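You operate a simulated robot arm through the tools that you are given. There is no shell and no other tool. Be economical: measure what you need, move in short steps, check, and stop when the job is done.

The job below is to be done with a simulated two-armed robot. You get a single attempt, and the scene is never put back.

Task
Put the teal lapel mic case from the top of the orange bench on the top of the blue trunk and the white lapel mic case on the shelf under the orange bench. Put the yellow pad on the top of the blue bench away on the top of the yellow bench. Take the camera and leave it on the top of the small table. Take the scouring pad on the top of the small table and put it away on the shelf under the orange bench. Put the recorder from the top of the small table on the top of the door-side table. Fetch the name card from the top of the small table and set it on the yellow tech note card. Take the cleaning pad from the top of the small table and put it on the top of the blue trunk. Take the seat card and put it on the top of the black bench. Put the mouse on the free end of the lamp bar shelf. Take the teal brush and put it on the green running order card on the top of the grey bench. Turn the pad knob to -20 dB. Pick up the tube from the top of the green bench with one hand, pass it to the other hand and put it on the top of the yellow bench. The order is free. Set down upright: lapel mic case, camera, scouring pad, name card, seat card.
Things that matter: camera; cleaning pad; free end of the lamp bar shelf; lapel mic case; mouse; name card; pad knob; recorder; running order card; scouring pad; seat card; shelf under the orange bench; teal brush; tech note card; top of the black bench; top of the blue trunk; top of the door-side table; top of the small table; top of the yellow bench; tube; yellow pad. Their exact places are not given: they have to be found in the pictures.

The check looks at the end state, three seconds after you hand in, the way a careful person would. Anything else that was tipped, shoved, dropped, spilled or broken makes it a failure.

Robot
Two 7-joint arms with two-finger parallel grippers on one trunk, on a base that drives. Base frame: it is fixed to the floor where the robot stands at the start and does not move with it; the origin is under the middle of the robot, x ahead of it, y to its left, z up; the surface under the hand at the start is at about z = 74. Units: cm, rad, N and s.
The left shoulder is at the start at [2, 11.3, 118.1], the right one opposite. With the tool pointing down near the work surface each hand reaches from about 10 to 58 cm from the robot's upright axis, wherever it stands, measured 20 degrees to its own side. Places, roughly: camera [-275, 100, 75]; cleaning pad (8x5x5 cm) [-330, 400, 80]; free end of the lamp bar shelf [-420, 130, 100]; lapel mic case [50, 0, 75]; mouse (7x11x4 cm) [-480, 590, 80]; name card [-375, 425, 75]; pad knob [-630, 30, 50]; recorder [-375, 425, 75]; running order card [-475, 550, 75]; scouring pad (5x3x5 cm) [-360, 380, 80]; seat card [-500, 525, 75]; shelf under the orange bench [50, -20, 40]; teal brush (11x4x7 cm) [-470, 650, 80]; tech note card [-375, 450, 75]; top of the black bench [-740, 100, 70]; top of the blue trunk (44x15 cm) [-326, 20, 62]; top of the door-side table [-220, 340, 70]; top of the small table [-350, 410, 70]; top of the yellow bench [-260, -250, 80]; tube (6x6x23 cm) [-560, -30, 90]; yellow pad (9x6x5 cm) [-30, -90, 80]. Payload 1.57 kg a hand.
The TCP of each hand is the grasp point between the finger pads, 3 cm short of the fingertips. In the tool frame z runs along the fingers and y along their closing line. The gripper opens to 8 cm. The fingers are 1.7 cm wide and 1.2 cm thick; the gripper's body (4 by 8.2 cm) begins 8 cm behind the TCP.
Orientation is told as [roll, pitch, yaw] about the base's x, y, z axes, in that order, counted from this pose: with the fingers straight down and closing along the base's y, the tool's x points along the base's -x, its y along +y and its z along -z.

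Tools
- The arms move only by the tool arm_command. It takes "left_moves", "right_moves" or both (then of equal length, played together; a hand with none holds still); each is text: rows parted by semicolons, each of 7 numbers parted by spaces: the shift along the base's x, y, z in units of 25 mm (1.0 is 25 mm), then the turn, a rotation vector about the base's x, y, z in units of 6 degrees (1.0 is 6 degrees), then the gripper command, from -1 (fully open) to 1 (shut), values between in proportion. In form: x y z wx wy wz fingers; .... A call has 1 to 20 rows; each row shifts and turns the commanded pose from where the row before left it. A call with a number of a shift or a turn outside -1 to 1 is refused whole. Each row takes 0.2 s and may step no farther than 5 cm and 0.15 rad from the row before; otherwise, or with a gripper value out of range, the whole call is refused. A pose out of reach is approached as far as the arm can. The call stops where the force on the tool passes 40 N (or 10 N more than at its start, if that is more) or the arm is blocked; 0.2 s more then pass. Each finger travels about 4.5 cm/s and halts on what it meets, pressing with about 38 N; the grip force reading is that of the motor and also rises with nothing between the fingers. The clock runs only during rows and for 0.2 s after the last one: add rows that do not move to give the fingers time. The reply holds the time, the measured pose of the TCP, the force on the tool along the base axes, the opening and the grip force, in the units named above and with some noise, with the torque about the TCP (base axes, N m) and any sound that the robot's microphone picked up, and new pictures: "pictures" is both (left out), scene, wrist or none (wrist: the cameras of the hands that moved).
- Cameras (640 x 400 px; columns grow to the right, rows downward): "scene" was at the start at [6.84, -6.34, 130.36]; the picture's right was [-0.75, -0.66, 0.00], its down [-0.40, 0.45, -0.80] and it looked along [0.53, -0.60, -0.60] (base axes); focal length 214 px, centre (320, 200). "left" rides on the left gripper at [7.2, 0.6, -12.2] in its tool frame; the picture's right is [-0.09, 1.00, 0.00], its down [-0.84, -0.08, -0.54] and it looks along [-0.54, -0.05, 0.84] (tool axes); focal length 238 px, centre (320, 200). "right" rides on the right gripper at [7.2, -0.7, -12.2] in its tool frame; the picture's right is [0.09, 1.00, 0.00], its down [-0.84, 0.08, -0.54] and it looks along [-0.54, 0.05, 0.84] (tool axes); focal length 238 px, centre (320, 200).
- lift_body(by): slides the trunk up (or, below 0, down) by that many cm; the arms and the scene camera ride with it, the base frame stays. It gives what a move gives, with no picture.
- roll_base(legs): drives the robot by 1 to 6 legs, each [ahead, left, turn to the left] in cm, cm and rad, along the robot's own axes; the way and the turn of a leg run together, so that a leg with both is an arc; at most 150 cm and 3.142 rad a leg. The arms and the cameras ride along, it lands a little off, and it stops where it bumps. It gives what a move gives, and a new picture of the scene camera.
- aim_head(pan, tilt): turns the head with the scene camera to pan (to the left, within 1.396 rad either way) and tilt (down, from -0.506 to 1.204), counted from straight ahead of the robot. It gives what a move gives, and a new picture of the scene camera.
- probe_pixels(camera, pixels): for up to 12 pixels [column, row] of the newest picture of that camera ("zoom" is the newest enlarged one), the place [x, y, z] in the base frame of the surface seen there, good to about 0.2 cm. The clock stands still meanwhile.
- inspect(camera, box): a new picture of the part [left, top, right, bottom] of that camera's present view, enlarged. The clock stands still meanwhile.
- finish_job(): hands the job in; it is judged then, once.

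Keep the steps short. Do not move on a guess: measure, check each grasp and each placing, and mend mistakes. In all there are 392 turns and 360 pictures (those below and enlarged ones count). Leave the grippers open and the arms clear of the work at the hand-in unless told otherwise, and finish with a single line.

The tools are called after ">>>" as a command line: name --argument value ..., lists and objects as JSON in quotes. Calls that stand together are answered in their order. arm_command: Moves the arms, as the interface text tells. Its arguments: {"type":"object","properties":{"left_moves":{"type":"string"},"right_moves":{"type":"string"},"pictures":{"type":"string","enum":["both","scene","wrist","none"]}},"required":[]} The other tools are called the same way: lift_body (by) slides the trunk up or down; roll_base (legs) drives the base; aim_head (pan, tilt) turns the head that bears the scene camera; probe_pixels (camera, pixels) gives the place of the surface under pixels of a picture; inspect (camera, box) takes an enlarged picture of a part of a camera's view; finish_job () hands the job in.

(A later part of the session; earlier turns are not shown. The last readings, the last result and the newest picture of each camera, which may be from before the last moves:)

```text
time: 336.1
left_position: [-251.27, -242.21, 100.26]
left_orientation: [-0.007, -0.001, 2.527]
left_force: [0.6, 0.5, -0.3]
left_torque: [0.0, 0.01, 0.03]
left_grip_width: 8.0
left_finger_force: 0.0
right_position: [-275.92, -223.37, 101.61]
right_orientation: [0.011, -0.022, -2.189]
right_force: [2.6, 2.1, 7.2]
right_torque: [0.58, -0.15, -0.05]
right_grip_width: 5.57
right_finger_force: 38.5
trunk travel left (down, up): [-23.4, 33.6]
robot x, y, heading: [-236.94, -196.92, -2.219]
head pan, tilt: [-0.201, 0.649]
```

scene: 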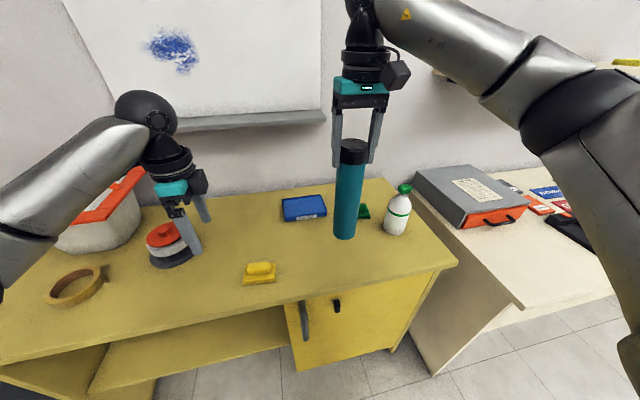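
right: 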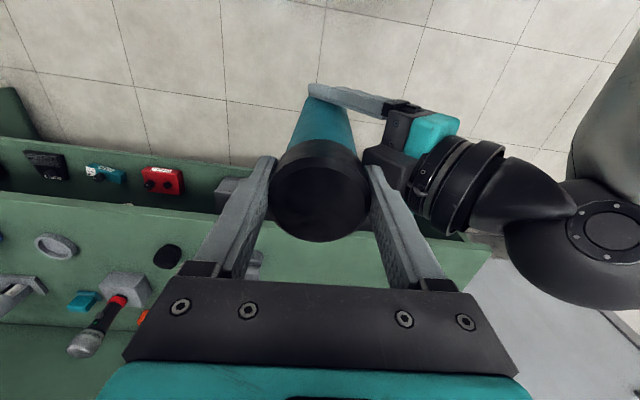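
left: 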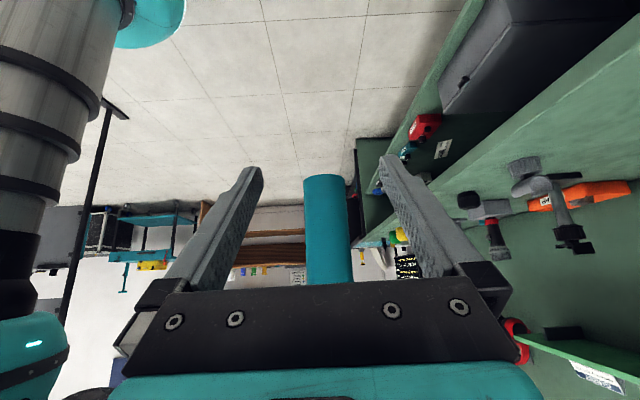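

Contact. I release and rise straight.

>>> arm_command --right_moves "0 0 0 0 0 0 0.1; 0 0 0 0 0 0 -1; 0 0 0 0 0 0 -1; 0 0 0 0 0 0 -1; 0 0 0 0 0 0 -1; 0 0 0.5 0 0 0 -1; 0 0 1 0 0 0 -1; 0 0 1 0 0 0 -1; 0 0 1 0 0 0 -1; 0 0 1 0 0 0 -1" --pictures "both"

```text
time: 338.3
left_position: [-251.35, -242.29, 100.15]
left_orientation: [-0.007, 0.0, 2.526]
left_force: [0.4, 0.9, -0.1]
left_torque: [-0.04, 0.03, 0.02]
left_grip_width: 7.99
left_finger_force: 0.0
right_position: [-276.07, -223.4, 112.68]
right_orientation: [0.009, -0.023, -2.189]
right_force: [0.0, -0.1, 0.9]
right_torque: [-0.01, -0.04, 0.02]
right_grip_width: 8.0
right_finger_force: 0.0
trunk travel left (down, up): [-23.4, 33.6]
robot x, y, heading: [-236.83, -196.72, -2.218]
head pan, tilt: [-0.201, 0.649]
```

scene: 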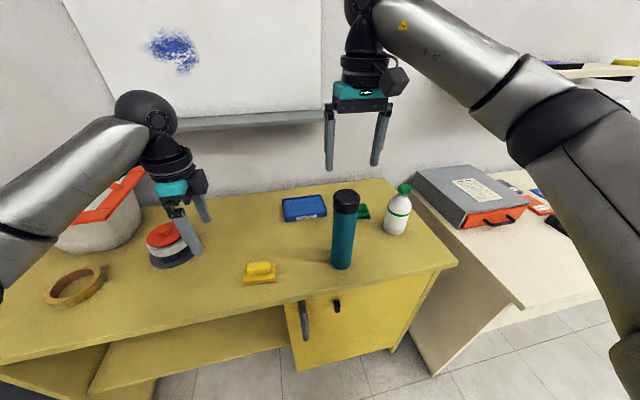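
right: 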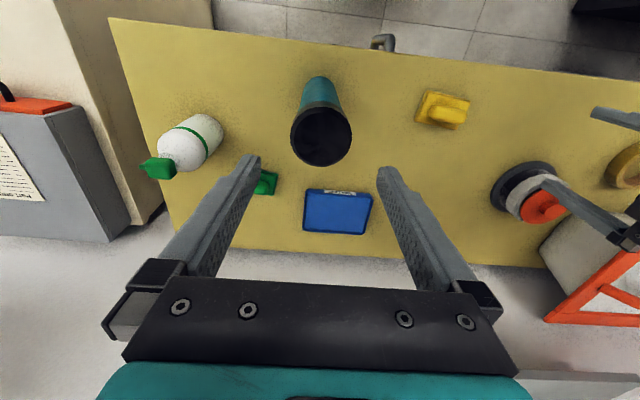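

Tube stands on the yellow bench. Next is the camera, via the east aisle: I reverse along it.

>>> roll_base --legs '[[-60, 0, 0], [0, 20, 0], [-100, 0, 0], [-90, 0, 0]]'

>>> roll_base --legs '[[0, 0, -1.6]]'

>>> aim_head --pan -0.3 --tilt 0.5

```text
time: 351.9
left_position: [-86.57, -54.23, 100.16]
left_orientation: [-0.007, 0.001, 2.564]
left_force: [0.6, -0.5, 0.5]
left_torque: [-0.03, -0.03, -0.01]
left_grip_width: 8.0
left_finger_force: 0.0
right_position: [-111.9, -36.34, 112.79]
right_orientation: [0.011, -0.023, -2.15]
right_force: [0.1, 0.3, -0.9]
right_torque: [-0.01, -0.01, -0.02]
right_grip_width: 8.02
right_finger_force: 0.1
trunk travel left (down, up): [-23.4, 33.6]
robot x, y, heading: [-73.73, -8.16, -2.18]
head pan, tilt: [-0.201, 0.649]
```

scene: 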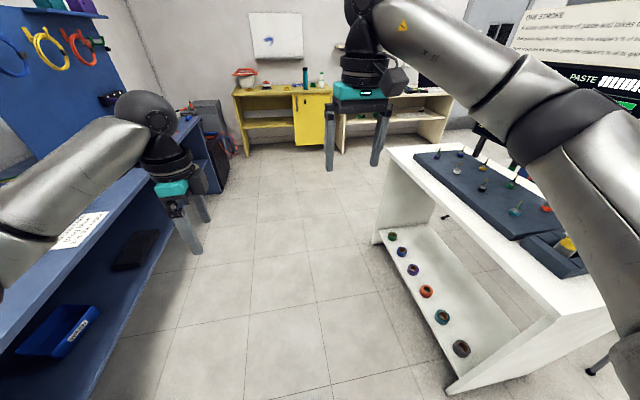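

```text
time: 356.4
left_position: [-118.26, 7.9, 100.32]
left_orientation: [-0.006, 0.0, 0.911]
left_force: [-0.8, -0.2, -1.0]
left_torque: [-0.01, -0.01, -0.01]
left_grip_width: 8.01
left_finger_force: 0.0
right_position: [-98.48, 31.76, 112.81]
right_orientation: [0.01, -0.023, 2.479]
right_force: [-0.5, -0.1, 0.4]
right_torque: [0.03, -0.02, -0.05]
right_grip_width: 7.98
right_finger_force: 0.0
trunk travel left (down, up): [-23.4, 33.6]
robot x, y, heading: [-73.78, -8.68, 2.446]
head pan, tilt: [-0.201, 0.649]
```

scene: 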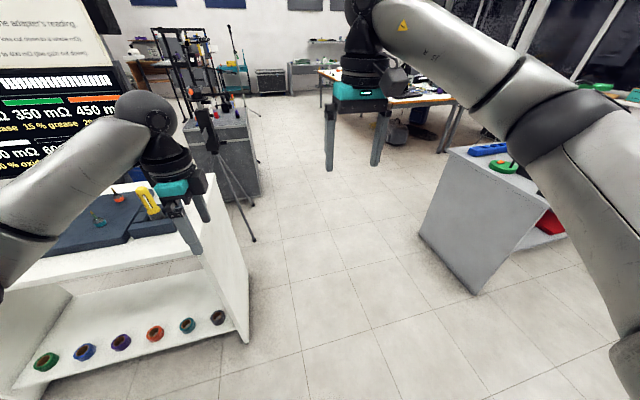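

```text
time: 357.1
left_position: [-118.29, 8.02, 100.18]
left_orientation: [-0.007, -0.001, 0.912]
left_force: [0.5, 0.8, 0.0]
left_torque: [-0.02, 0.0, -0.03]
left_grip_width: 8.01
left_finger_force: 0.1
right_position: [-98.5, 32.02, 112.74]
right_orientation: [0.01, -0.022, 2.478]
right_force: [-1.0, 0.8, -0.7]
right_torque: [-0.02, 0.0, -0.04]
right_grip_width: 8.01
right_finger_force: 0.0
trunk travel left (down, up): [-23.4, 33.6]
robot x, y, heading: [-73.75, -8.79, 2.446]
head pan, tilt: [-0.3, 0.499]
```

scene: 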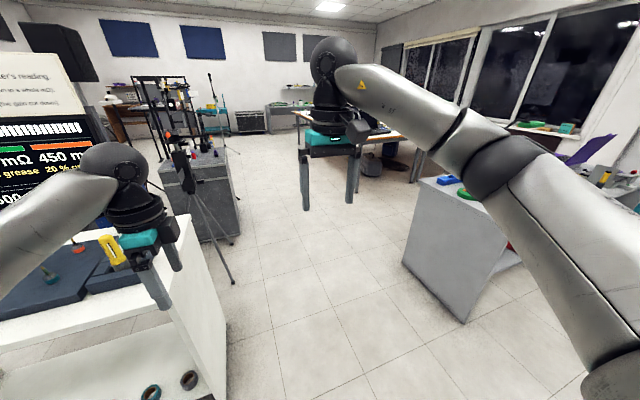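

>>> probe_pixels --camera "scene" --pixels '[[465, 321], [405, 264], [233, 284], [195, 300], [225, 395], [185, 215], [160, 185], [240, 232], [330, 190], [118, 255]]'

```text
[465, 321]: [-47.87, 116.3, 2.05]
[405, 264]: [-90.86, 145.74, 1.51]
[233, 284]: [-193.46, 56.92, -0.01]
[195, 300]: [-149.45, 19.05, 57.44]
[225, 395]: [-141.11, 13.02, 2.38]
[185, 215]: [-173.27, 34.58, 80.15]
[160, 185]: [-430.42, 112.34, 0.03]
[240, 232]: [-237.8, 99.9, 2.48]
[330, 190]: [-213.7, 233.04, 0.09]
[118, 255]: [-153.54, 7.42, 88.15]
```

The corridor between white and grey benches is mapped. I strafe right 46, then go 187 ahead to about (-188,147).

>>> roll_base --legs '[[0, -46, 0], [92, 0, 0], [92, 0, 0]]'

>>> aim_head --pan 0.5 --tilt 0.65

```text
time: 368.5
left_position: [-227.21, 159.7, 100.14]
left_orientation: [-0.007, 0.0, 0.918]
left_force: [-0.6, 0.3, 0.7]
left_torque: [-0.01, -0.02, 0.0]
left_grip_width: 7.99
left_finger_force: 0.1
right_position: [-207.33, 183.64, 112.7]
right_orientation: [0.011, -0.021, 2.483]
right_force: [0.4, -0.8, 0.0]
right_torque: [0.0, -0.05, -0.02]
right_grip_width: 8.0
right_finger_force: 0.1
trunk travel left (down, up): [-23.4, 33.6]
robot x, y, heading: [-182.84, 143.49, 2.45]
head pan, tilt: [-0.3, 0.499]
```

scene: 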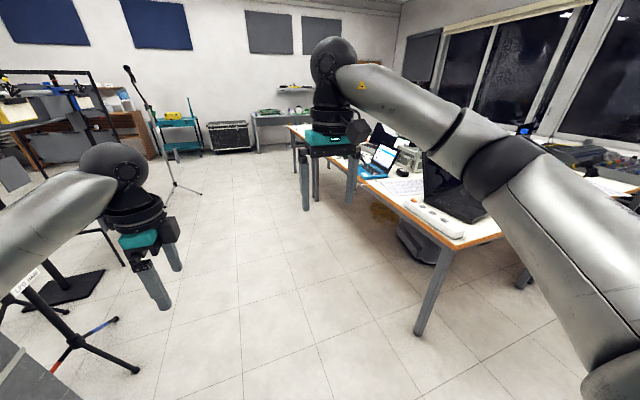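

```text
time: 369.7
left_position: [-227.15, 159.68, 100.23]
left_orientation: [-0.007, 0.0, 0.916]
left_force: [-0.5, -0.1, -0.3]
left_torque: [-0.03, 0.01, 0.03]
left_grip_width: 7.99
left_finger_force: 0.1
right_position: [-207.38, 183.52, 112.64]
right_orientation: [0.01, -0.022, 2.483]
right_force: [-0.1, 0.1, -0.7]
right_torque: [0.01, 0.02, 0.0]
right_grip_width: 7.98
right_finger_force: 0.0
trunk travel left (down, up): [-23.4, 33.6]
robot x, y, heading: [-182.56, 143.6, 2.453]
head pan, tilt: [0.499, 0.649]
```

scene: 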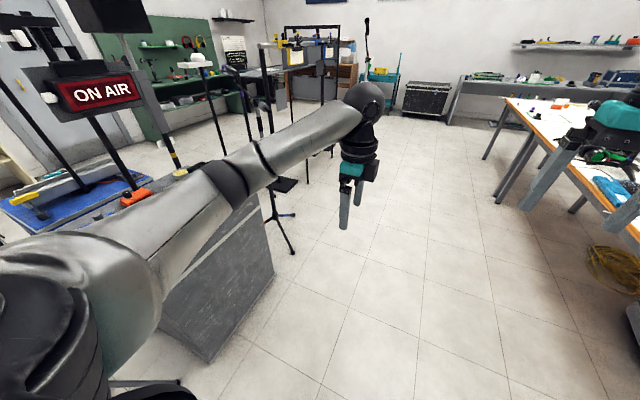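

>>> probe_pixels --camera "scene" --pixels '[[500, 202], [574, 212], [610, 228], [520, 120], [293, 253], [208, 360], [272, 285], [590, 290], [430, 320], [640, 330]]'

```text
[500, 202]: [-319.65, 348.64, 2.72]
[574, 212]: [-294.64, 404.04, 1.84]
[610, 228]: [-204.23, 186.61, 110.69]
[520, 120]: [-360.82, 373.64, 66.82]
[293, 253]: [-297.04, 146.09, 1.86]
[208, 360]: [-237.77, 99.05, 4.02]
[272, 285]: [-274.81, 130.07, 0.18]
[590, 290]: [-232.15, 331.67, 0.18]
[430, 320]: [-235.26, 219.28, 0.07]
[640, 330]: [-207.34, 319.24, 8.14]
```

The corridor to the table is ~147 cm wide. I go 50 ahead and turn left to face the grey trunk.

>>> roll_base --legs '[[50, 0, 0], [0, 0, 1.63]]'

>>> aim_head --pan 0.0 --tilt 0.7

```text
time: 376.6
left_position: [-234.5, 129.51, 100.2]
left_orientation: [-0.006, 0.001, 2.548]
left_force: [1.1, -0.2, -0.3]
left_torque: [0.0, -0.03, 0.01]
left_grip_width: 8.01
left_finger_force: 0.2
right_position: [-259.65, 147.79, 112.58]
right_orientation: [0.011, -0.022, -2.167]
right_force: [0.4, 0.2, -1.1]
right_torque: [0.01, 0.0, -0.02]
right_grip_width: 7.99
right_finger_force: 0.1
trunk travel left (down, up): [-23.4, 33.6]
robot x, y, heading: [-221.05, 174.92, -2.204]
head pan, tilt: [0.499, 0.649]
```

scene: 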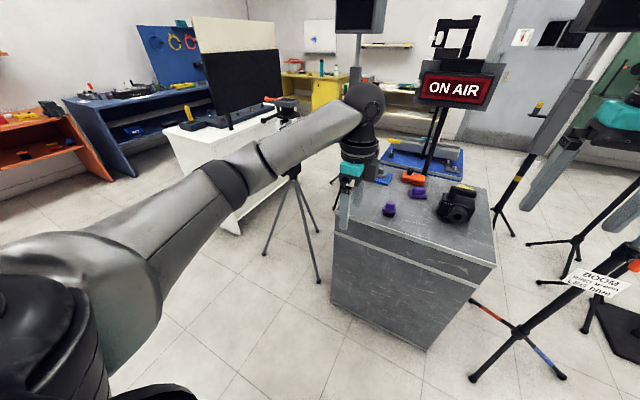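

```text
time: 377.5
left_position: [-234.51, 129.45, 100.18]
left_orientation: [-0.008, 0.0, 2.547]
left_force: [-1.1, 0.8, -0.7]
left_torque: [-0.04, -0.06, -0.01]
left_grip_width: 7.99
left_finger_force: 0.0
right_position: [-259.59, 147.75, 112.78]
right_orientation: [0.01, -0.023, -2.167]
right_force: [-0.8, 0.0, 0.5]
right_torque: [0.01, 0.03, 0.02]
right_grip_width: 8.01
right_finger_force: 0.0
trunk travel left (down, up): [-23.4, 33.6]
robot x, y, heading: [-220.86, 175.04, -2.198]
head pan, tilt: [0.0, 0.7]
```

scene: 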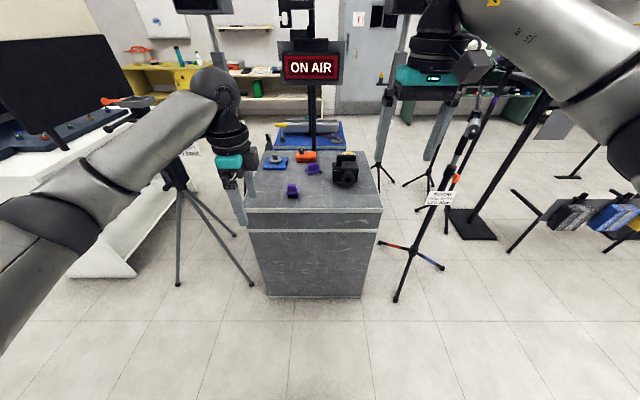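

>>> inspect --camera "scene" --box '[290, 130, 400, 210]'

>>> probe_pixels --camera "scene" --pixels '[[345, 153], [340, 158], [352, 157], [335, 178], [357, 178], [345, 185], [360, 190], [378, 222], [250, 225], [346, 155]]'

```text
5.00 times, centred on (345, 170) of scene
```

zoom: 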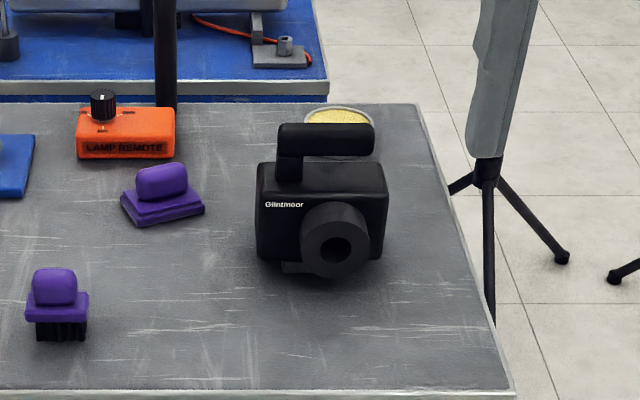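

```text
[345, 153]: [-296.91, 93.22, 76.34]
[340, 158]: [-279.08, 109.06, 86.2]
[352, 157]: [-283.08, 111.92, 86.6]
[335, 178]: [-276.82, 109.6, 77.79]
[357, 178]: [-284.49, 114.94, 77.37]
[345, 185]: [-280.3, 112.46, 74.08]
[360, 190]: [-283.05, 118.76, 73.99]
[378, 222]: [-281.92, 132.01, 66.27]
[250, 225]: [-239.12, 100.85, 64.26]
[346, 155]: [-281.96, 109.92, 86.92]
```

>>> probe_pixels --camera "zoom" --pixels '[[290, 133], [370, 133], [325, 130], [325, 150], [340, 172], [370, 185], [265, 200], [385, 200], [330, 215], [265, 255], [290, 150]]'

```text
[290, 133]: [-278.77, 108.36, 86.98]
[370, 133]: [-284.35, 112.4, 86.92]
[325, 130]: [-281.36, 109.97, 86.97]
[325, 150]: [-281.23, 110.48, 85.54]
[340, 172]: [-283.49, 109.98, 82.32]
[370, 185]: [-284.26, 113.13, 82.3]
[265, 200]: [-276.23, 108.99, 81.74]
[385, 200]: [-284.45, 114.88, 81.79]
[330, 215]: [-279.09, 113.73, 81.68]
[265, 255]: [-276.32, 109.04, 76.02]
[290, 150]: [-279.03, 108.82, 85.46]
```

>>> probe_pixels --camera "scene" --pixels '[[455, 180], [470, 135], [486, 105], [440, 215], [400, 290], [440, 268], [540, 105], [390, 100], [410, 60], [480, 150]]'

```text
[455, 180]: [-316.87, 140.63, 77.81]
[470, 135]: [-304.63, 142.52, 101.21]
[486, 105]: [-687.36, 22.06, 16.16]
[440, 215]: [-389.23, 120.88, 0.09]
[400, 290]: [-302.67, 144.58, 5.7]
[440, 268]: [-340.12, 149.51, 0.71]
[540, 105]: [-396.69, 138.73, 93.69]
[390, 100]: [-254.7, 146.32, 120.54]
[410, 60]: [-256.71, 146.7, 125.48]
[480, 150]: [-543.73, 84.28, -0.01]
```

>>> inspect --camera "scene" --box '[380, 60, 560, 310]'

>>> aim_head --pan -0.9 --tilt 0.5

```text
1.60 times, centred on (470, 185) of scene
```

zoom: 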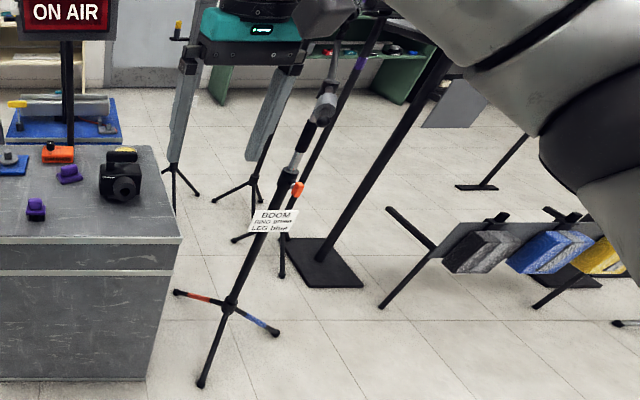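

```text
time: 378.7
left_position: [-234.52, 129.56, 100.25]
left_orientation: [-0.009, 0.0, 2.548]
left_force: [-0.4, 1.0, 0.0]
left_torque: [0.0, -0.01, 0.0]
left_grip_width: 8.0
left_finger_force: 0.1
right_position: [-259.61, 147.67, 112.76]
right_orientation: [0.012, -0.022, -2.167]
right_force: [-0.3, -0.3, 0.0]
right_torque: [-0.02, 0.01, 0.0]
right_grip_width: 8.05
right_finger_force: 0.0
trunk travel left (down, up): [-23.4, 33.6]
robot x, y, heading: [-221.15, 175.15, -2.201]
head pan, tilt: [-0.901, 0.499]
```

scene: 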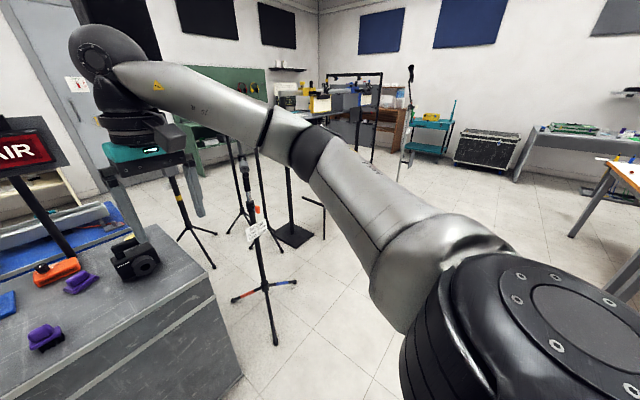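

The boom stand is near where my right elbow would be. I approach from a more easterly angle (heading −2.55), which keeps both elbows clear.

>>> roll_base --legs '[[0, 0, -0.35], [0, 20, 0], [33, 0, 0]]'

>>> aim_head --pan -0.4 --tilt 0.75

```text
time: 383.2
left_position: [-265.81, 101.83, 100.31]
left_orientation: [-0.006, -0.001, 2.195]
left_force: [0.2, -0.1, -0.2]
left_torque: [0.03, 0.0, -0.02]
left_grip_width: 8.01
left_finger_force: 0.1
right_position: [-283.05, 127.81, 112.68]
right_orientation: [0.011, -0.022, -2.519]
right_force: [0.0, 0.0, -0.3]
right_torque: [0.02, 0.05, 0.0]
right_grip_width: 8.02
right_finger_force: 0.2
trunk travel left (down, up): [-23.4, 33.6]
robot x, y, heading: [-237.72, 140.25, -2.551]
head pan, tilt: [-0.901, 0.499]
```

scene: 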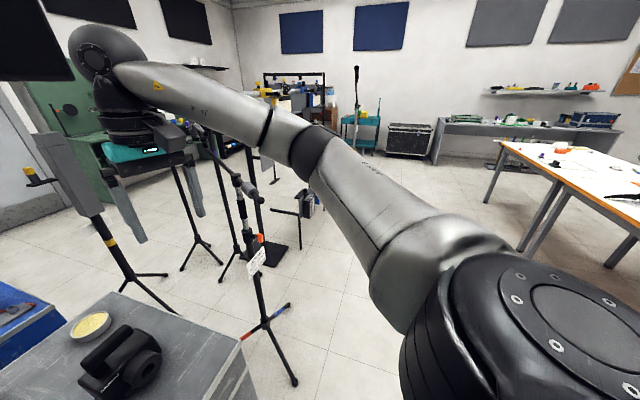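

```text
time: 384.1
left_position: [-265.81, 101.91, 100.22]
left_orientation: [-0.006, 0.0, 2.197]
left_force: [0.5, 0.1, 0.6]
left_torque: [0.01, -0.01, 0.0]
left_grip_width: 7.99
left_finger_force: 0.1
right_position: [-282.99, 127.63, 112.65]
right_orientation: [0.012, -0.023, -2.52]
right_force: [-0.2, -0.2, 0.0]
right_torque: [0.03, 0.0, -0.01]
right_grip_width: 8.01
right_finger_force: 0.2
trunk travel left (down, up): [-23.4, 33.6]
robot x, y, heading: [-237.45, 139.63, -2.549]
head pan, tilt: [-0.4, 0.75]
```

scene: 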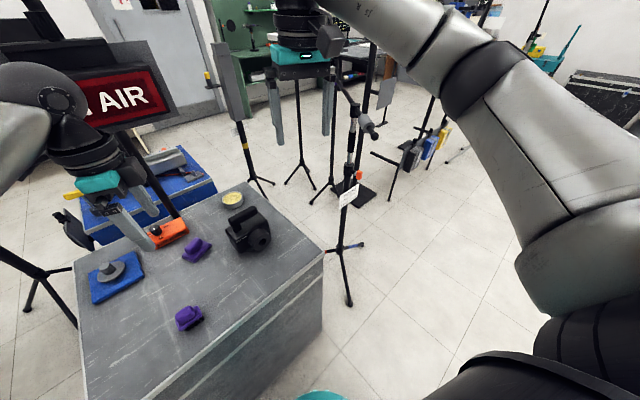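

I move the left hand aside and turn/translate the right hand over the handle bar.

>>> arm_command --left_moves "0.95 -0.19 0.2 0 0 0 -1; 0.95 -0.19 0.2 0 0 0 -1; 0.95 -0.19 0.2 0 0 0 -1; 0.95 -0.19 0.2 0 0 0 -1; 0.95 -0.19 0.2 0 0 0 -1; 0.95 -0.19 0.2 0 0 0 -1; 0.95 -0.19 0.2 0 0 0 -1; 0 0 0 0 0 0 -1; 0 0 0 0 0 0 -1; 0 0 0 0 0 0 -1; 0 0 0 0 0 0 -1; 0 0 0 0 0 0 -1; 0 0 0 0 0 0 -1" --right_moves "0.037 -0.56 0 0 0 -0.912 -0.2; 0.037 -0.56 0 0 0 -0.912 -0.2; 0.037 -0.56 0 0 0 -0.912 -0.2; 0.037 -0.56 0 0 0 -0.912 -0.2; 0.037 -0.56 0 0 0 -0.912 -0.2; 0.037 -0.56 0 0 0 -0.912 -0.2; 0.037 -0.56 0 0 0 -0.912 -0.2; 0.037 -0.56 0 0 0 -0.912 -0.2; 0.037 -0.56 0 0 0 -0.912 -0.2; 0.037 -0.56 0 0 0 -0.912 -0.2; 0.037 -0.56 0 0 0 -0.912 -0.2; 0.037 -0.56 0 0 0 -0.912 -0.2; 0.037 -0.56 0 0 0 -0.912 -0.2" --pictures "both"

```text
time: 386.9
left_position: [-248.96, 98.56, 103.84]
left_orientation: [-0.007, 0.0, 2.195]
left_force: [-0.1, -0.2, 0.2]
left_torque: [-0.01, -0.01, 0.01]
left_grip_width: 7.99
left_finger_force: 0.2
right_position: [-281.5, 110.22, 112.37]
right_orientation: [0.011, -0.024, 2.524]
right_force: [-0.6, 0.7, -0.3]
right_torque: [0.0, 0.01, 0.02]
right_grip_width: 4.82
right_finger_force: 0.1
right hand out of reach, approached as far as the arm can: row 13
trunk travel left (down, up): [-23.4, 33.6]
robot x, y, heading: [-237.73, 139.98, -2.553]
head pan, tilt: [-0.4, 0.75]
```

scene: 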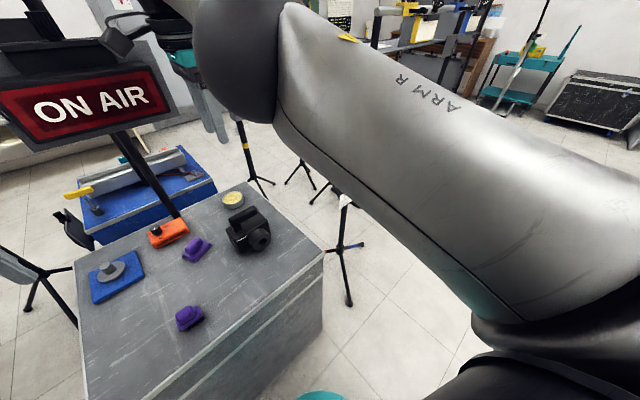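
right: 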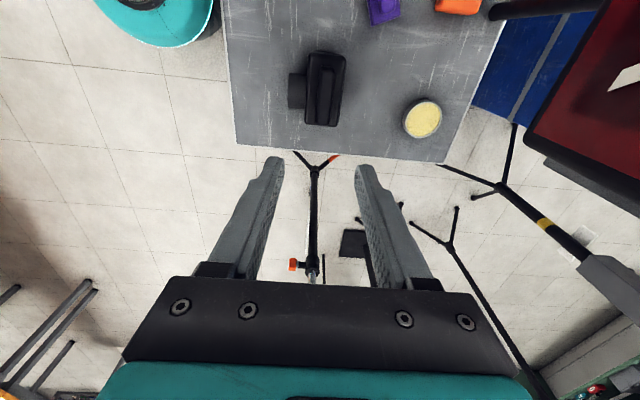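
left: 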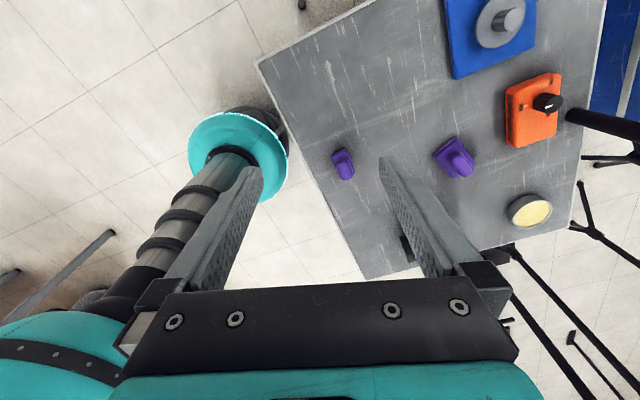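

>>> arm_command --right_moves "0 -0.04 -1 0 0 0 -0.2; 0 -0.04 -1 0 0 0 -0.2; 0 -0.04 -1 0 0 0 -0.2; 0 -0.04 -1 0 0 0 -0.2; 0 -0.04 -1 0 0 0 -0.2; 0 -0.04 -1 0 0 0 -0.2; 0 0 -1 0 0 0 -0.2" --pictures "both"

```text
time: 388.5
left_position: [-249.02, 98.37, 103.73]
left_orientation: [-0.007, -0.001, 2.195]
left_force: [0.6, 0.2, -0.9]
left_torque: [0.0, 0.0, 0.02]
left_grip_width: 8.02
left_finger_force: 0.1
right_position: [-282.4, 108.28, 95.31]
right_orientation: [0.01, -0.024, 2.523]
right_force: [0.5, -0.1, 0.8]
right_torque: [0.02, 0.02, 0.04]
right_grip_width: 4.8
right_finger_force: 0.0
right hand out of reach, approached as far as the arm can: row 1, 3, 5
trunk travel left (down, up): [-23.4, 33.6]
robot x, y, heading: [-237.1, 139.83, -2.554]
head pan, tilt: [-0.4, 0.75]
```

scene: 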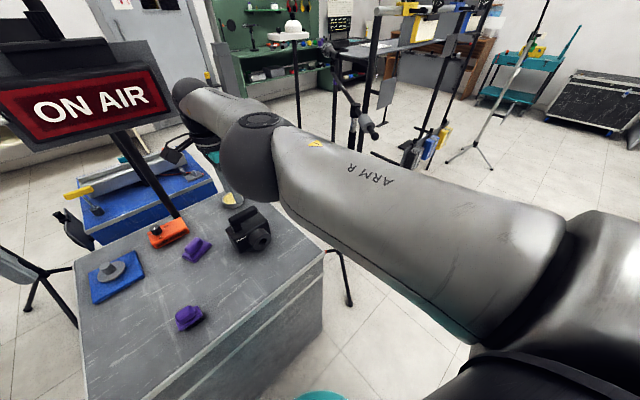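
right: 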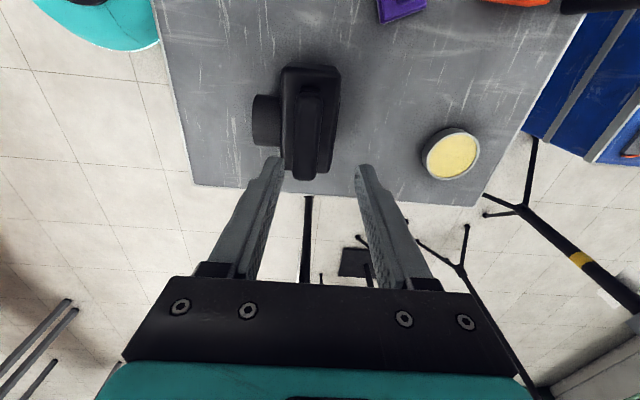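

I correct 1.3 cm across and lower to the bar.

>>> arm_command --right_moves "0.16 0.22 -0.5 0 0 0 -0.2; 0.16 0.22 -0.5 0 0 0 -0.2; 0 0 -1 0 0 0 -0.2; 0 0 -0.8 0 0 0 -0.2; 0 0 0 0 0 0 -0.2" --pictures "wrist"

```text
time: 389.7
left_position: [-249.04, 98.32, 103.81]
left_orientation: [-0.006, 0.001, 2.196]
left_force: [-0.2, -0.9, 1.1]
left_torque: [-0.01, -0.01, 0.0]
left_grip_width: 8.01
left_finger_force: 0.0
right_position: [-282.14, 108.89, 87.79]
right_orientation: [0.011, -0.023, 2.521]
right_force: [0.2, -0.4, 0.0]
right_torque: [0.04, 0.0, 0.02]
right_grip_width: 4.81
right_finger_force: 0.1
right hand out of reach, approached as far as the arm can: row 1, 2
trunk travel left (down, up): [-23.4, 33.6]
robot x, y, heading: [-237.19, 139.92, -2.548]
head pan, tilt: [-0.4, 0.75]
```

right: 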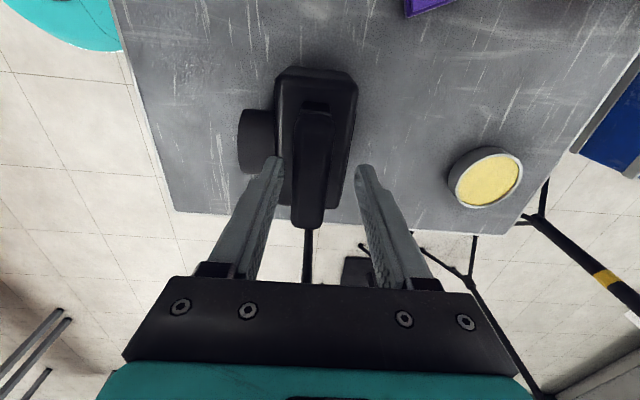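

>>> arm_command --right_moves "0 0 -0.6 0 0 0 -0.2; 0.2 0.2 0 0 0 0 -0.2; 0 0 -0.1 0 0 0 -0.2" --pictures "wrist"

```text
time: 390.5
left_position: [-248.96, 98.52, 103.68]
left_orientation: [-0.008, 0.0, 2.195]
left_force: [-0.5, -0.5, -1.1]
left_torque: [0.03, -0.01, -0.03]
left_grip_width: 8.0
left_finger_force: 0.0
right_position: [-281.74, 108.92, 86.8]
right_orientation: [0.011, -0.022, 2.526]
right_force: [0.0, -0.4, 0.7]
right_torque: [-0.01, 0.0, -0.03]
right_grip_width: 4.81
right_finger_force: 0.1
right hand out of reach, approached as far as the arm can: row 1, 2
trunk travel left (down, up): [-23.4, 33.6]
robot x, y, heading: [-237.47, 140.19, -2.555]
head pan, tilt: [-0.4, 0.75]
```

right: 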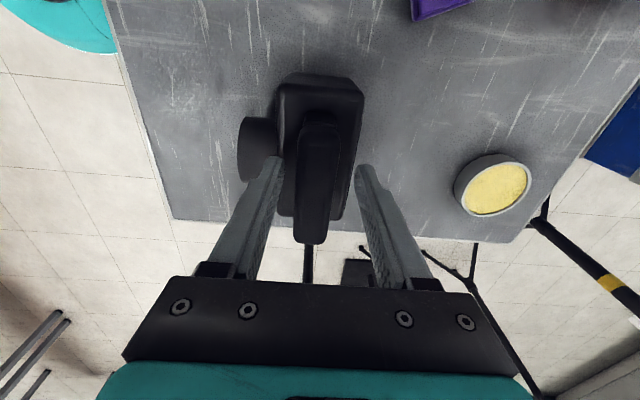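

Centred on the bar. I close and lift.

>>> arm_command --right_moves "0 0 0 0 0 0 1; 0 0 0 0 0 0 1; 0 0 0 0 0 0 1; 0 0 0 0 0 0 1; 0 0 0.5 0 0 0 1; 0 0 1 0 0 0 1; 0 0 1 0 0 0 1; 0 0 1 0 0 0 1; 0 0 1 0 0 0 1" --pictures "both"

```text
time: 392.5
left_position: [-249.01, 98.42, 103.75]
left_orientation: [-0.007, -0.001, 2.195]
left_force: [-0.9, 0.2, -0.3]
left_torque: [0.0, 0.02, 0.01]
left_grip_width: 7.99
left_finger_force: 0.0
right_position: [-282.29, 108.05, 96.98]
right_orientation: [0.007, -0.023, 2.524]
right_force: [-0.3, 0.8, -3.7]
right_torque: [-0.01, -0.03, -0.03]
right_grip_width: 2.37
right_finger_force: 35.6
right hand out of reach, approached as far as the arm can: row 6, 7
trunk travel left (down, up): [-23.4, 33.6]
robot x, y, heading: [-237.35, 139.97, -2.555]
head pan, tilt: [-0.4, 0.75]
```

scene: 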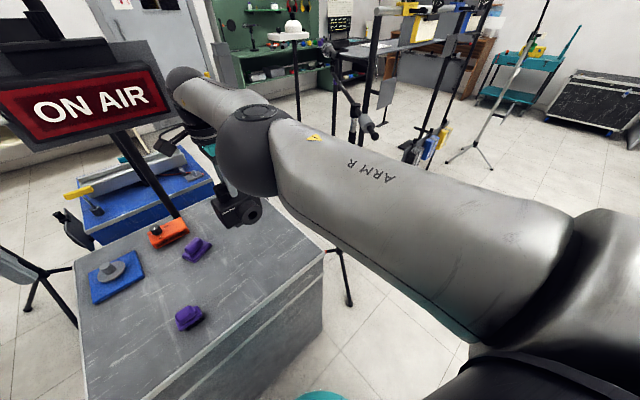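
right: 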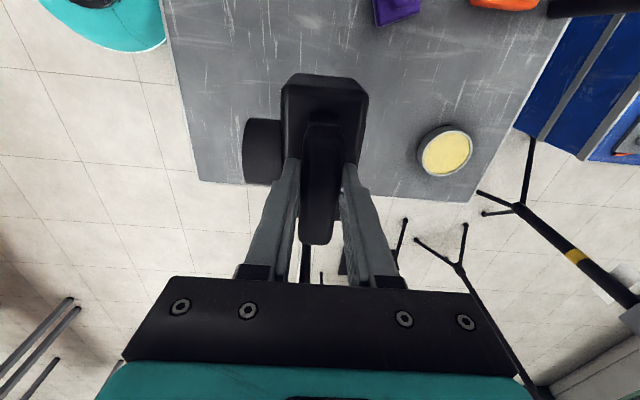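

Camera held (2.4 cm bar). I back out, turn right along the corridor and look toward the tables.

>>> roll_base --legs '[[-40, 0, 0], [0, 0, -1.28], [80, 0, 0]]'

>>> aim_head --pan -0.5 --tilt 0.5

```text
time: 401.9
left_position: [-308.72, 208.03, 103.73]
left_orientation: [-0.006, 0.001, 0.943]
left_force: [-0.8, 0.4, -0.1]
left_torque: [-0.03, -0.01, 0.01]
left_grip_width: 8.0
left_finger_force: 0.2
right_position: [-310.05, 242.7, 96.9]
right_orientation: [0.008, -0.022, 1.271]
right_force: [-0.6, 0.4, -3.4]
right_torque: [-0.01, 0.04, -0.02]
right_grip_width: 2.39
right_finger_force: 36.1
trunk travel left (down, up): [-23.4, 33.6]
robot x, y, heading: [-265.46, 210.12, 2.481]
head pan, tilt: [-0.4, 0.75]
```

scene: 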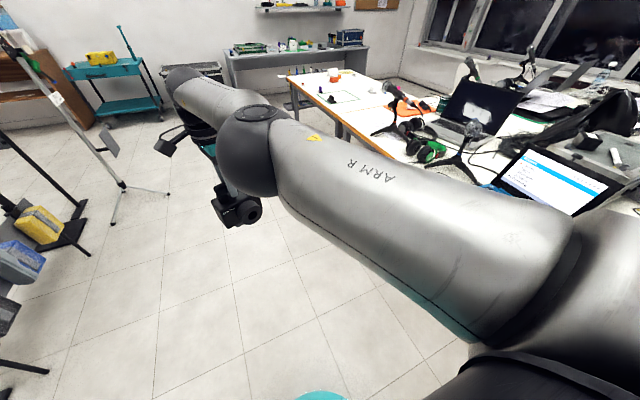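

```text
time: 402.6
left_position: [-308.79, 208.09, 103.8]
left_orientation: [-0.007, -0.001, 0.946]
left_force: [0.4, -0.3, 0.4]
left_torque: [0.0, -0.02, 0.01]
left_grip_width: 8.0
left_finger_force: 0.1
right_position: [-309.9, 242.68, 96.97]
right_orientation: [0.007, -0.023, 1.273]
right_force: [0.3, 0.7, -2.6]
right_torque: [-0.01, 0.03, -0.02]
right_grip_width: 2.38
right_finger_force: 36.3
trunk travel left (down, up): [-23.4, 33.6]
robot x, y, heading: [-265.92, 210.15, 2.479]
head pan, tilt: [-0.499, 0.499]
```

scene: 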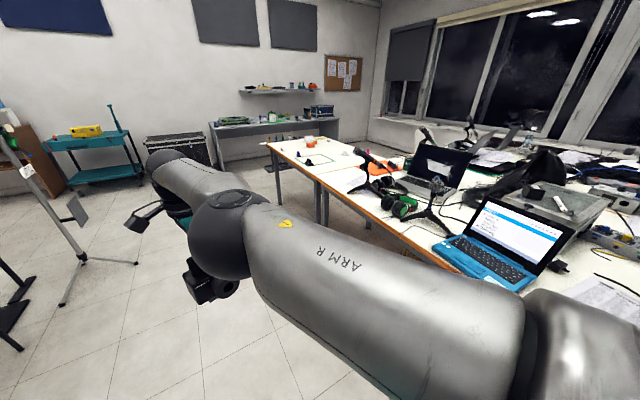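

I rotate the right hand back to face forward to unfold that arm.

>>> arm_command --right_moves "0.457 0.153 0.2 0 0 0.96 1; 0.457 0.153 0.2 0 0 0.96 1; 0.457 0.153 0.2 0 0 0.96 1; 0.457 0.153 0.2 0 0 0.96 1; 0.457 0.153 0.2 0 0 0.96 1; 0.457 0.153 0.2 0 0 0.96 1; 0.457 0.153 0.2 0 0 0.96 1; 0.457 0.153 0.2 0 0 0.96 1; 0.457 0.153 0.2 0 0 0.96 1; 0.457 0.153 0.2 0 0 0.96 1; 0.457 0.153 0.2 0 0 0.96 1; 0.457 0.153 0.2 0 0 0.96 1" --pictures "none"

>>> roll_base --legs '[[60, 0, 0]]'

>>> aim_head --pan -0.7 --tilt 0.55

```text
time: 405.2
left_position: [-308.77, 208.06, 103.71]
left_orientation: [-0.006, 0.0, 0.942]
left_force: [-0.1, 0.4, -0.2]
left_torque: [0.0, -0.02, -0.01]
left_grip_width: 8.01
left_finger_force: 0.1
right_position: [-310.94, 238.89, 102.84]
right_orientation: [0.003, -0.022, 2.424]
right_force: [0.0, -0.1, -4.6]
right_torque: [-0.05, -0.01, -0.02]
right_grip_width: 2.35
right_finger_force: 35.8
right hand out of reach, approached as far as the arm can: row 1, 2, 3, 4, 5, 6, 7, 8, 9, 10, 11, 12
trunk travel left (down, up): [-23.4, 33.6]
robot x, y, heading: [-265.71, 210.04, 2.483]
head pan, tilt: [-0.499, 0.499]
```

```text
time: 408.6
left_position: [-356.21, 243.29, 103.8]
left_orientation: [-0.009, -0.001, 0.967]
left_force: [0.0, 0.1, 0.0]
left_torque: [0.02, -0.01, -0.02]
left_grip_width: 7.99
left_finger_force: 0.1
right_position: [-359.05, 274.04, 102.9]
right_orientation: [0.005, -0.021, 2.444]
right_force: [-0.8, 1.0, -4.9]
right_torque: [-0.02, 0.01, -0.01]
right_grip_width: 2.36
right_finger_force: 35.4
trunk travel left (down, up): [-23.4, 33.6]
robot x, y, heading: [-313.18, 246.03, 2.503]
head pan, tilt: [-0.499, 0.499]
```

scene: 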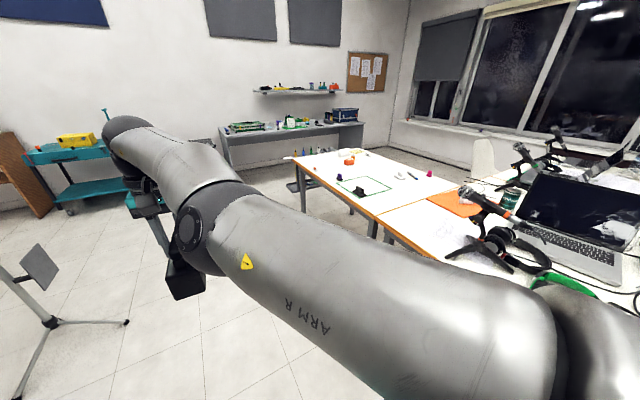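

```text
time: 409.4
left_position: [-356.1, 243.17, 103.83]
left_orientation: [-0.005, 0.001, 0.967]
left_force: [-0.9, 0.9, -0.1]
left_torque: [-0.01, -0.01, 0.0]
left_grip_width: 8.0
left_finger_force: 0.1
right_position: [-358.99, 273.99, 102.95]
right_orientation: [0.002, -0.021, 2.446]
right_force: [0.3, 0.6, -3.6]
right_torque: [-0.04, -0.01, 0.05]
right_grip_width: 2.37
right_finger_force: 36.0
trunk travel left (down, up): [-23.4, 33.6]
robot x, y, heading: [-313.07, 245.79, 2.502]
head pan, tilt: [-0.7, 0.55]
```

scene: 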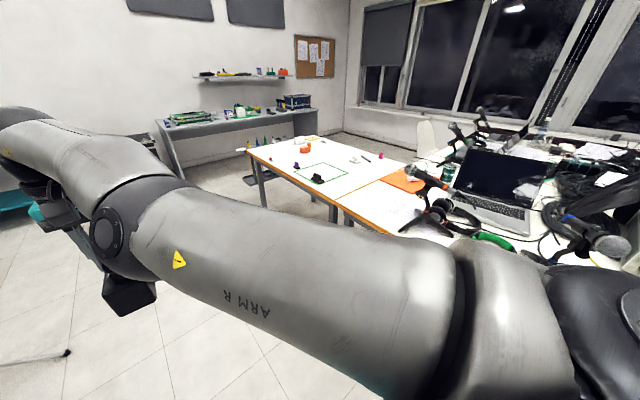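

>>> arm_command --right_moves "0.6 0.2 0.3 0 0 0 1; 0.6 0.2 0.3 0 0 0 1; 0.6 0.2 0.3 0 0 0 1; 0.6 0.2 0.3 0 0 0 1; 0.6 0.2 0.3 0 0 0 1; 0.6 0.2 0.3 0 0 0 1; 0.6 0.2 0.3 0 0 0 1; 0.6 0.2 0.3 0 0 0 1" --pictures "scene"

```text
time: 411.2
left_position: [-356.22, 243.18, 103.76]
left_orientation: [-0.005, 0.0, 0.967]
left_force: [0.8, -0.1, -0.4]
left_torque: [-0.02, -0.04, -0.01]
left_grip_width: 7.99
left_finger_force: 0.0
right_position: [-348.28, 277.37, 108.84]
right_orientation: [0.004, -0.023, 2.445]
right_force: [1.0, 0.0, -4.5]
right_torque: [-0.02, 0.0, 0.03]
right_grip_width: 2.37
right_finger_force: 35.9
right hand out of reach, approached as far as the arm can: row 1, 2
trunk travel left (down, up): [-23.4, 33.6]
robot x, y, heading: [-313.45, 246.1, 2.501]
head pan, tilt: [-0.7, 0.55]
```

scene: 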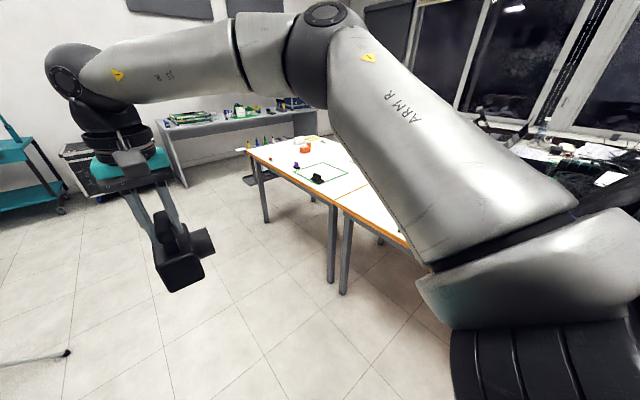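

>>> inspect --camera "scene" --box '[235, 120, 415, 240]'

>>> probe_pixels --camera "scene" --pixels '[[250, 155], [330, 198], [300, 138], [360, 185], [317, 178], [305, 147], [296, 165], [265, 222], [330, 282], [343, 292], [335, 165], [180, 185]]'

```text
3.33 times, centred on (325, 180) of scene
```

zoom: 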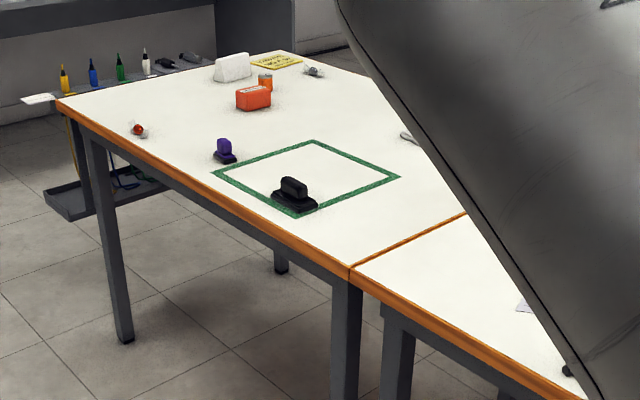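

```text
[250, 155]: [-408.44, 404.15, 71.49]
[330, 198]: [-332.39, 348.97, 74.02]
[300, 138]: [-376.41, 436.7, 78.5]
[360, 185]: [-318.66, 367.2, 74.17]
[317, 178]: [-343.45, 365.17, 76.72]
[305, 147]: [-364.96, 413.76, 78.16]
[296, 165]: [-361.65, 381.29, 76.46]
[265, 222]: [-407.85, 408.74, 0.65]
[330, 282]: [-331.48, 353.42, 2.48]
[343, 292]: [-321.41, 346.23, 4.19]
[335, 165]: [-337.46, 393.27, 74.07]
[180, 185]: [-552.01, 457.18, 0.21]
```

The small table: front edge (-408,404)–(-326,347), top z 74. I turn to face it, shift left and approach so the right hand can set the camera down at about (-328,363).

>>> roll_base --legs '[[0, 0, -1.54], [0, 92, 0]]'

>>> aim_head --pan 0.0 --tilt 0.65

```text
time: 419.6
left_position: [-393.65, 338.76, 103.76]
left_orientation: [-0.007, -0.001, -0.552]
left_force: [0.1, -0.6, 0.0]
left_torque: [0.03, 0.01, 0.02]
left_grip_width: 7.98
left_finger_force: 0.0
right_position: [-359.28, 332.67, 108.92]
right_orientation: [0.004, -0.019, 0.925]
right_force: [0.9, 0.3, -3.7]
right_torque: [-0.02, -0.02, 0.03]
right_grip_width: 2.35
right_finger_force: 35.9
trunk travel left (down, up): [-23.4, 33.6]
robot x, y, heading: [-388.65, 295.61, 0.985]
head pan, tilt: [-0.7, 0.55]
```

scene: 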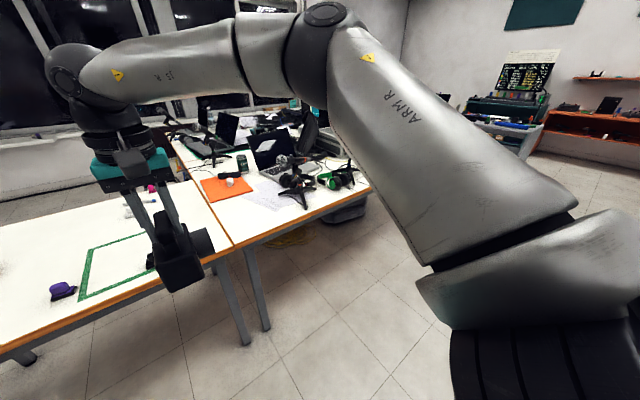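

```text
time: 420.7
left_position: [-393.76, 338.56, 103.9]
left_orientation: [-0.008, 0.0, -0.553]
left_force: [0.1, 1.1, 0.3]
left_torque: [0.0, 0.01, 0.03]
left_grip_width: 8.0
left_finger_force: 0.0
right_position: [-359.29, 332.52, 108.95]
right_orientation: [0.003, -0.019, 0.925]
right_force: [0.2, 0.6, -4.2]
right_torque: [-0.01, 0.01, 0.0]
right_grip_width: 2.37
right_finger_force: 35.9
trunk travel left (down, up): [-23.4, 33.6]
robot x, y, heading: [-388.68, 295.7, 0.982]
head pan, tilt: [0.0, 0.649]
```

scene: 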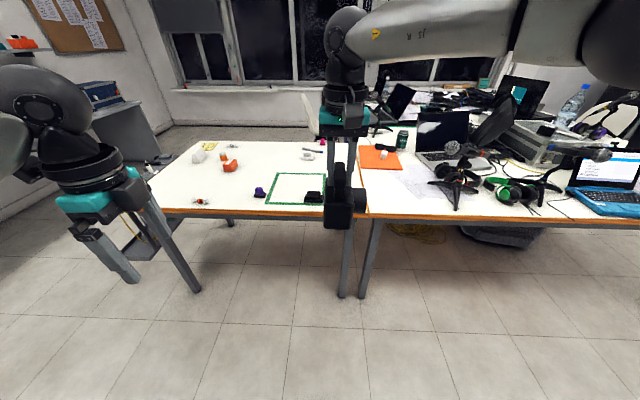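

>>> inspect --camera "scene" --box '[140, 130, 380, 230]'

>>> probe_pixels --camera "scene" --pixels '[[312, 198], [260, 194], [230, 165], [200, 155], [200, 202], [270, 203], [333, 203], [315, 150], [233, 147], [305, 156], [150, 205], [350, 215]]'

```text
2.67 times, centred on (260, 180) of scene
```

zoom: 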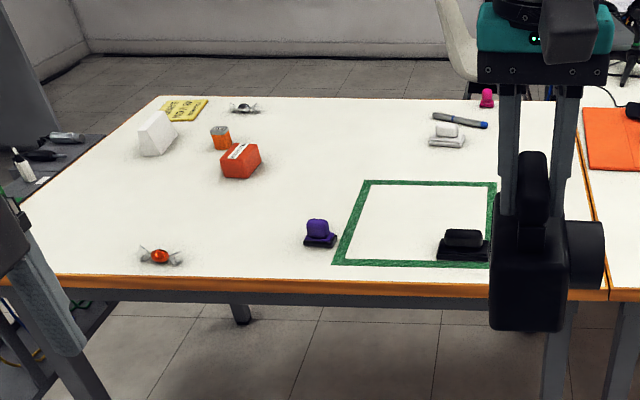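

```text
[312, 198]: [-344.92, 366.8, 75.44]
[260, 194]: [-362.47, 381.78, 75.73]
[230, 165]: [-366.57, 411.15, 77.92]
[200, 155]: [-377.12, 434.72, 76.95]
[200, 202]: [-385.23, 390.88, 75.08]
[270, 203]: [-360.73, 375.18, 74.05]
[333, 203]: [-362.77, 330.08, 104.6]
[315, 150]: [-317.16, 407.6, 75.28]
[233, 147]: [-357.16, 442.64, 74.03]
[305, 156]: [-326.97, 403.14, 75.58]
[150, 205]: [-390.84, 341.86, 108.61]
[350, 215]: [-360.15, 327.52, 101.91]
```

Free strip right of the green frame; target for the camera is P≈(-327,365). I drive 38 ahead and 9 right.

>>> roll_base --legs '[[0, -9, 0], [38, 0, 0]]'

>>> inspect --camera "right" --box '[0, 0, 640, 400]'

```text
time: 423.7
left_position: [-366.19, 364.7, 103.76]
left_orientation: [-0.009, 0.0, -0.54]
left_force: [-0.2, 1.0, 0.8]
left_torque: [-0.04, 0.05, 0.02]
left_grip_width: 8.01
left_finger_force: 0.0
right_position: [-331.77, 359.0, 108.86]
right_orientation: [0.004, -0.023, 0.936]
right_force: [-0.3, -0.4, -3.2]
right_torque: [-0.05, 0.05, -0.01]
right_grip_width: 2.35
right_finger_force: 36.2
trunk travel left (down, up): [-23.4, 33.6]
robot x, y, heading: [-361.06, 321.83, 0.993]
head pan, tilt: [0.0, 0.649]
```

scene: 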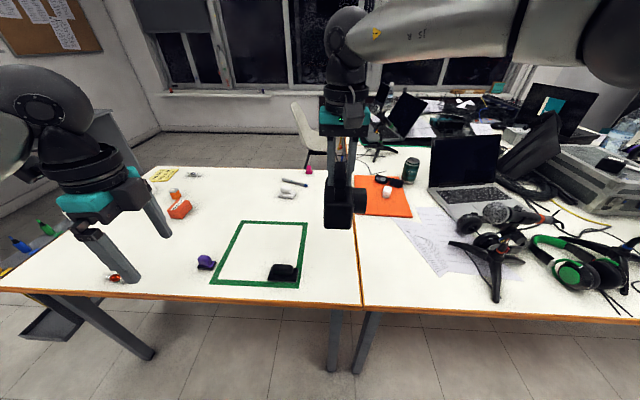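

```text
1.00 times, centred on (320, 200) of right (not enlarged: the box is as wide or as high as the picture)
```

zoom: 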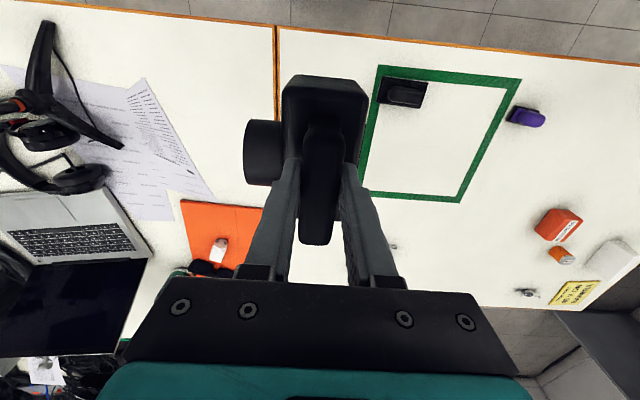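

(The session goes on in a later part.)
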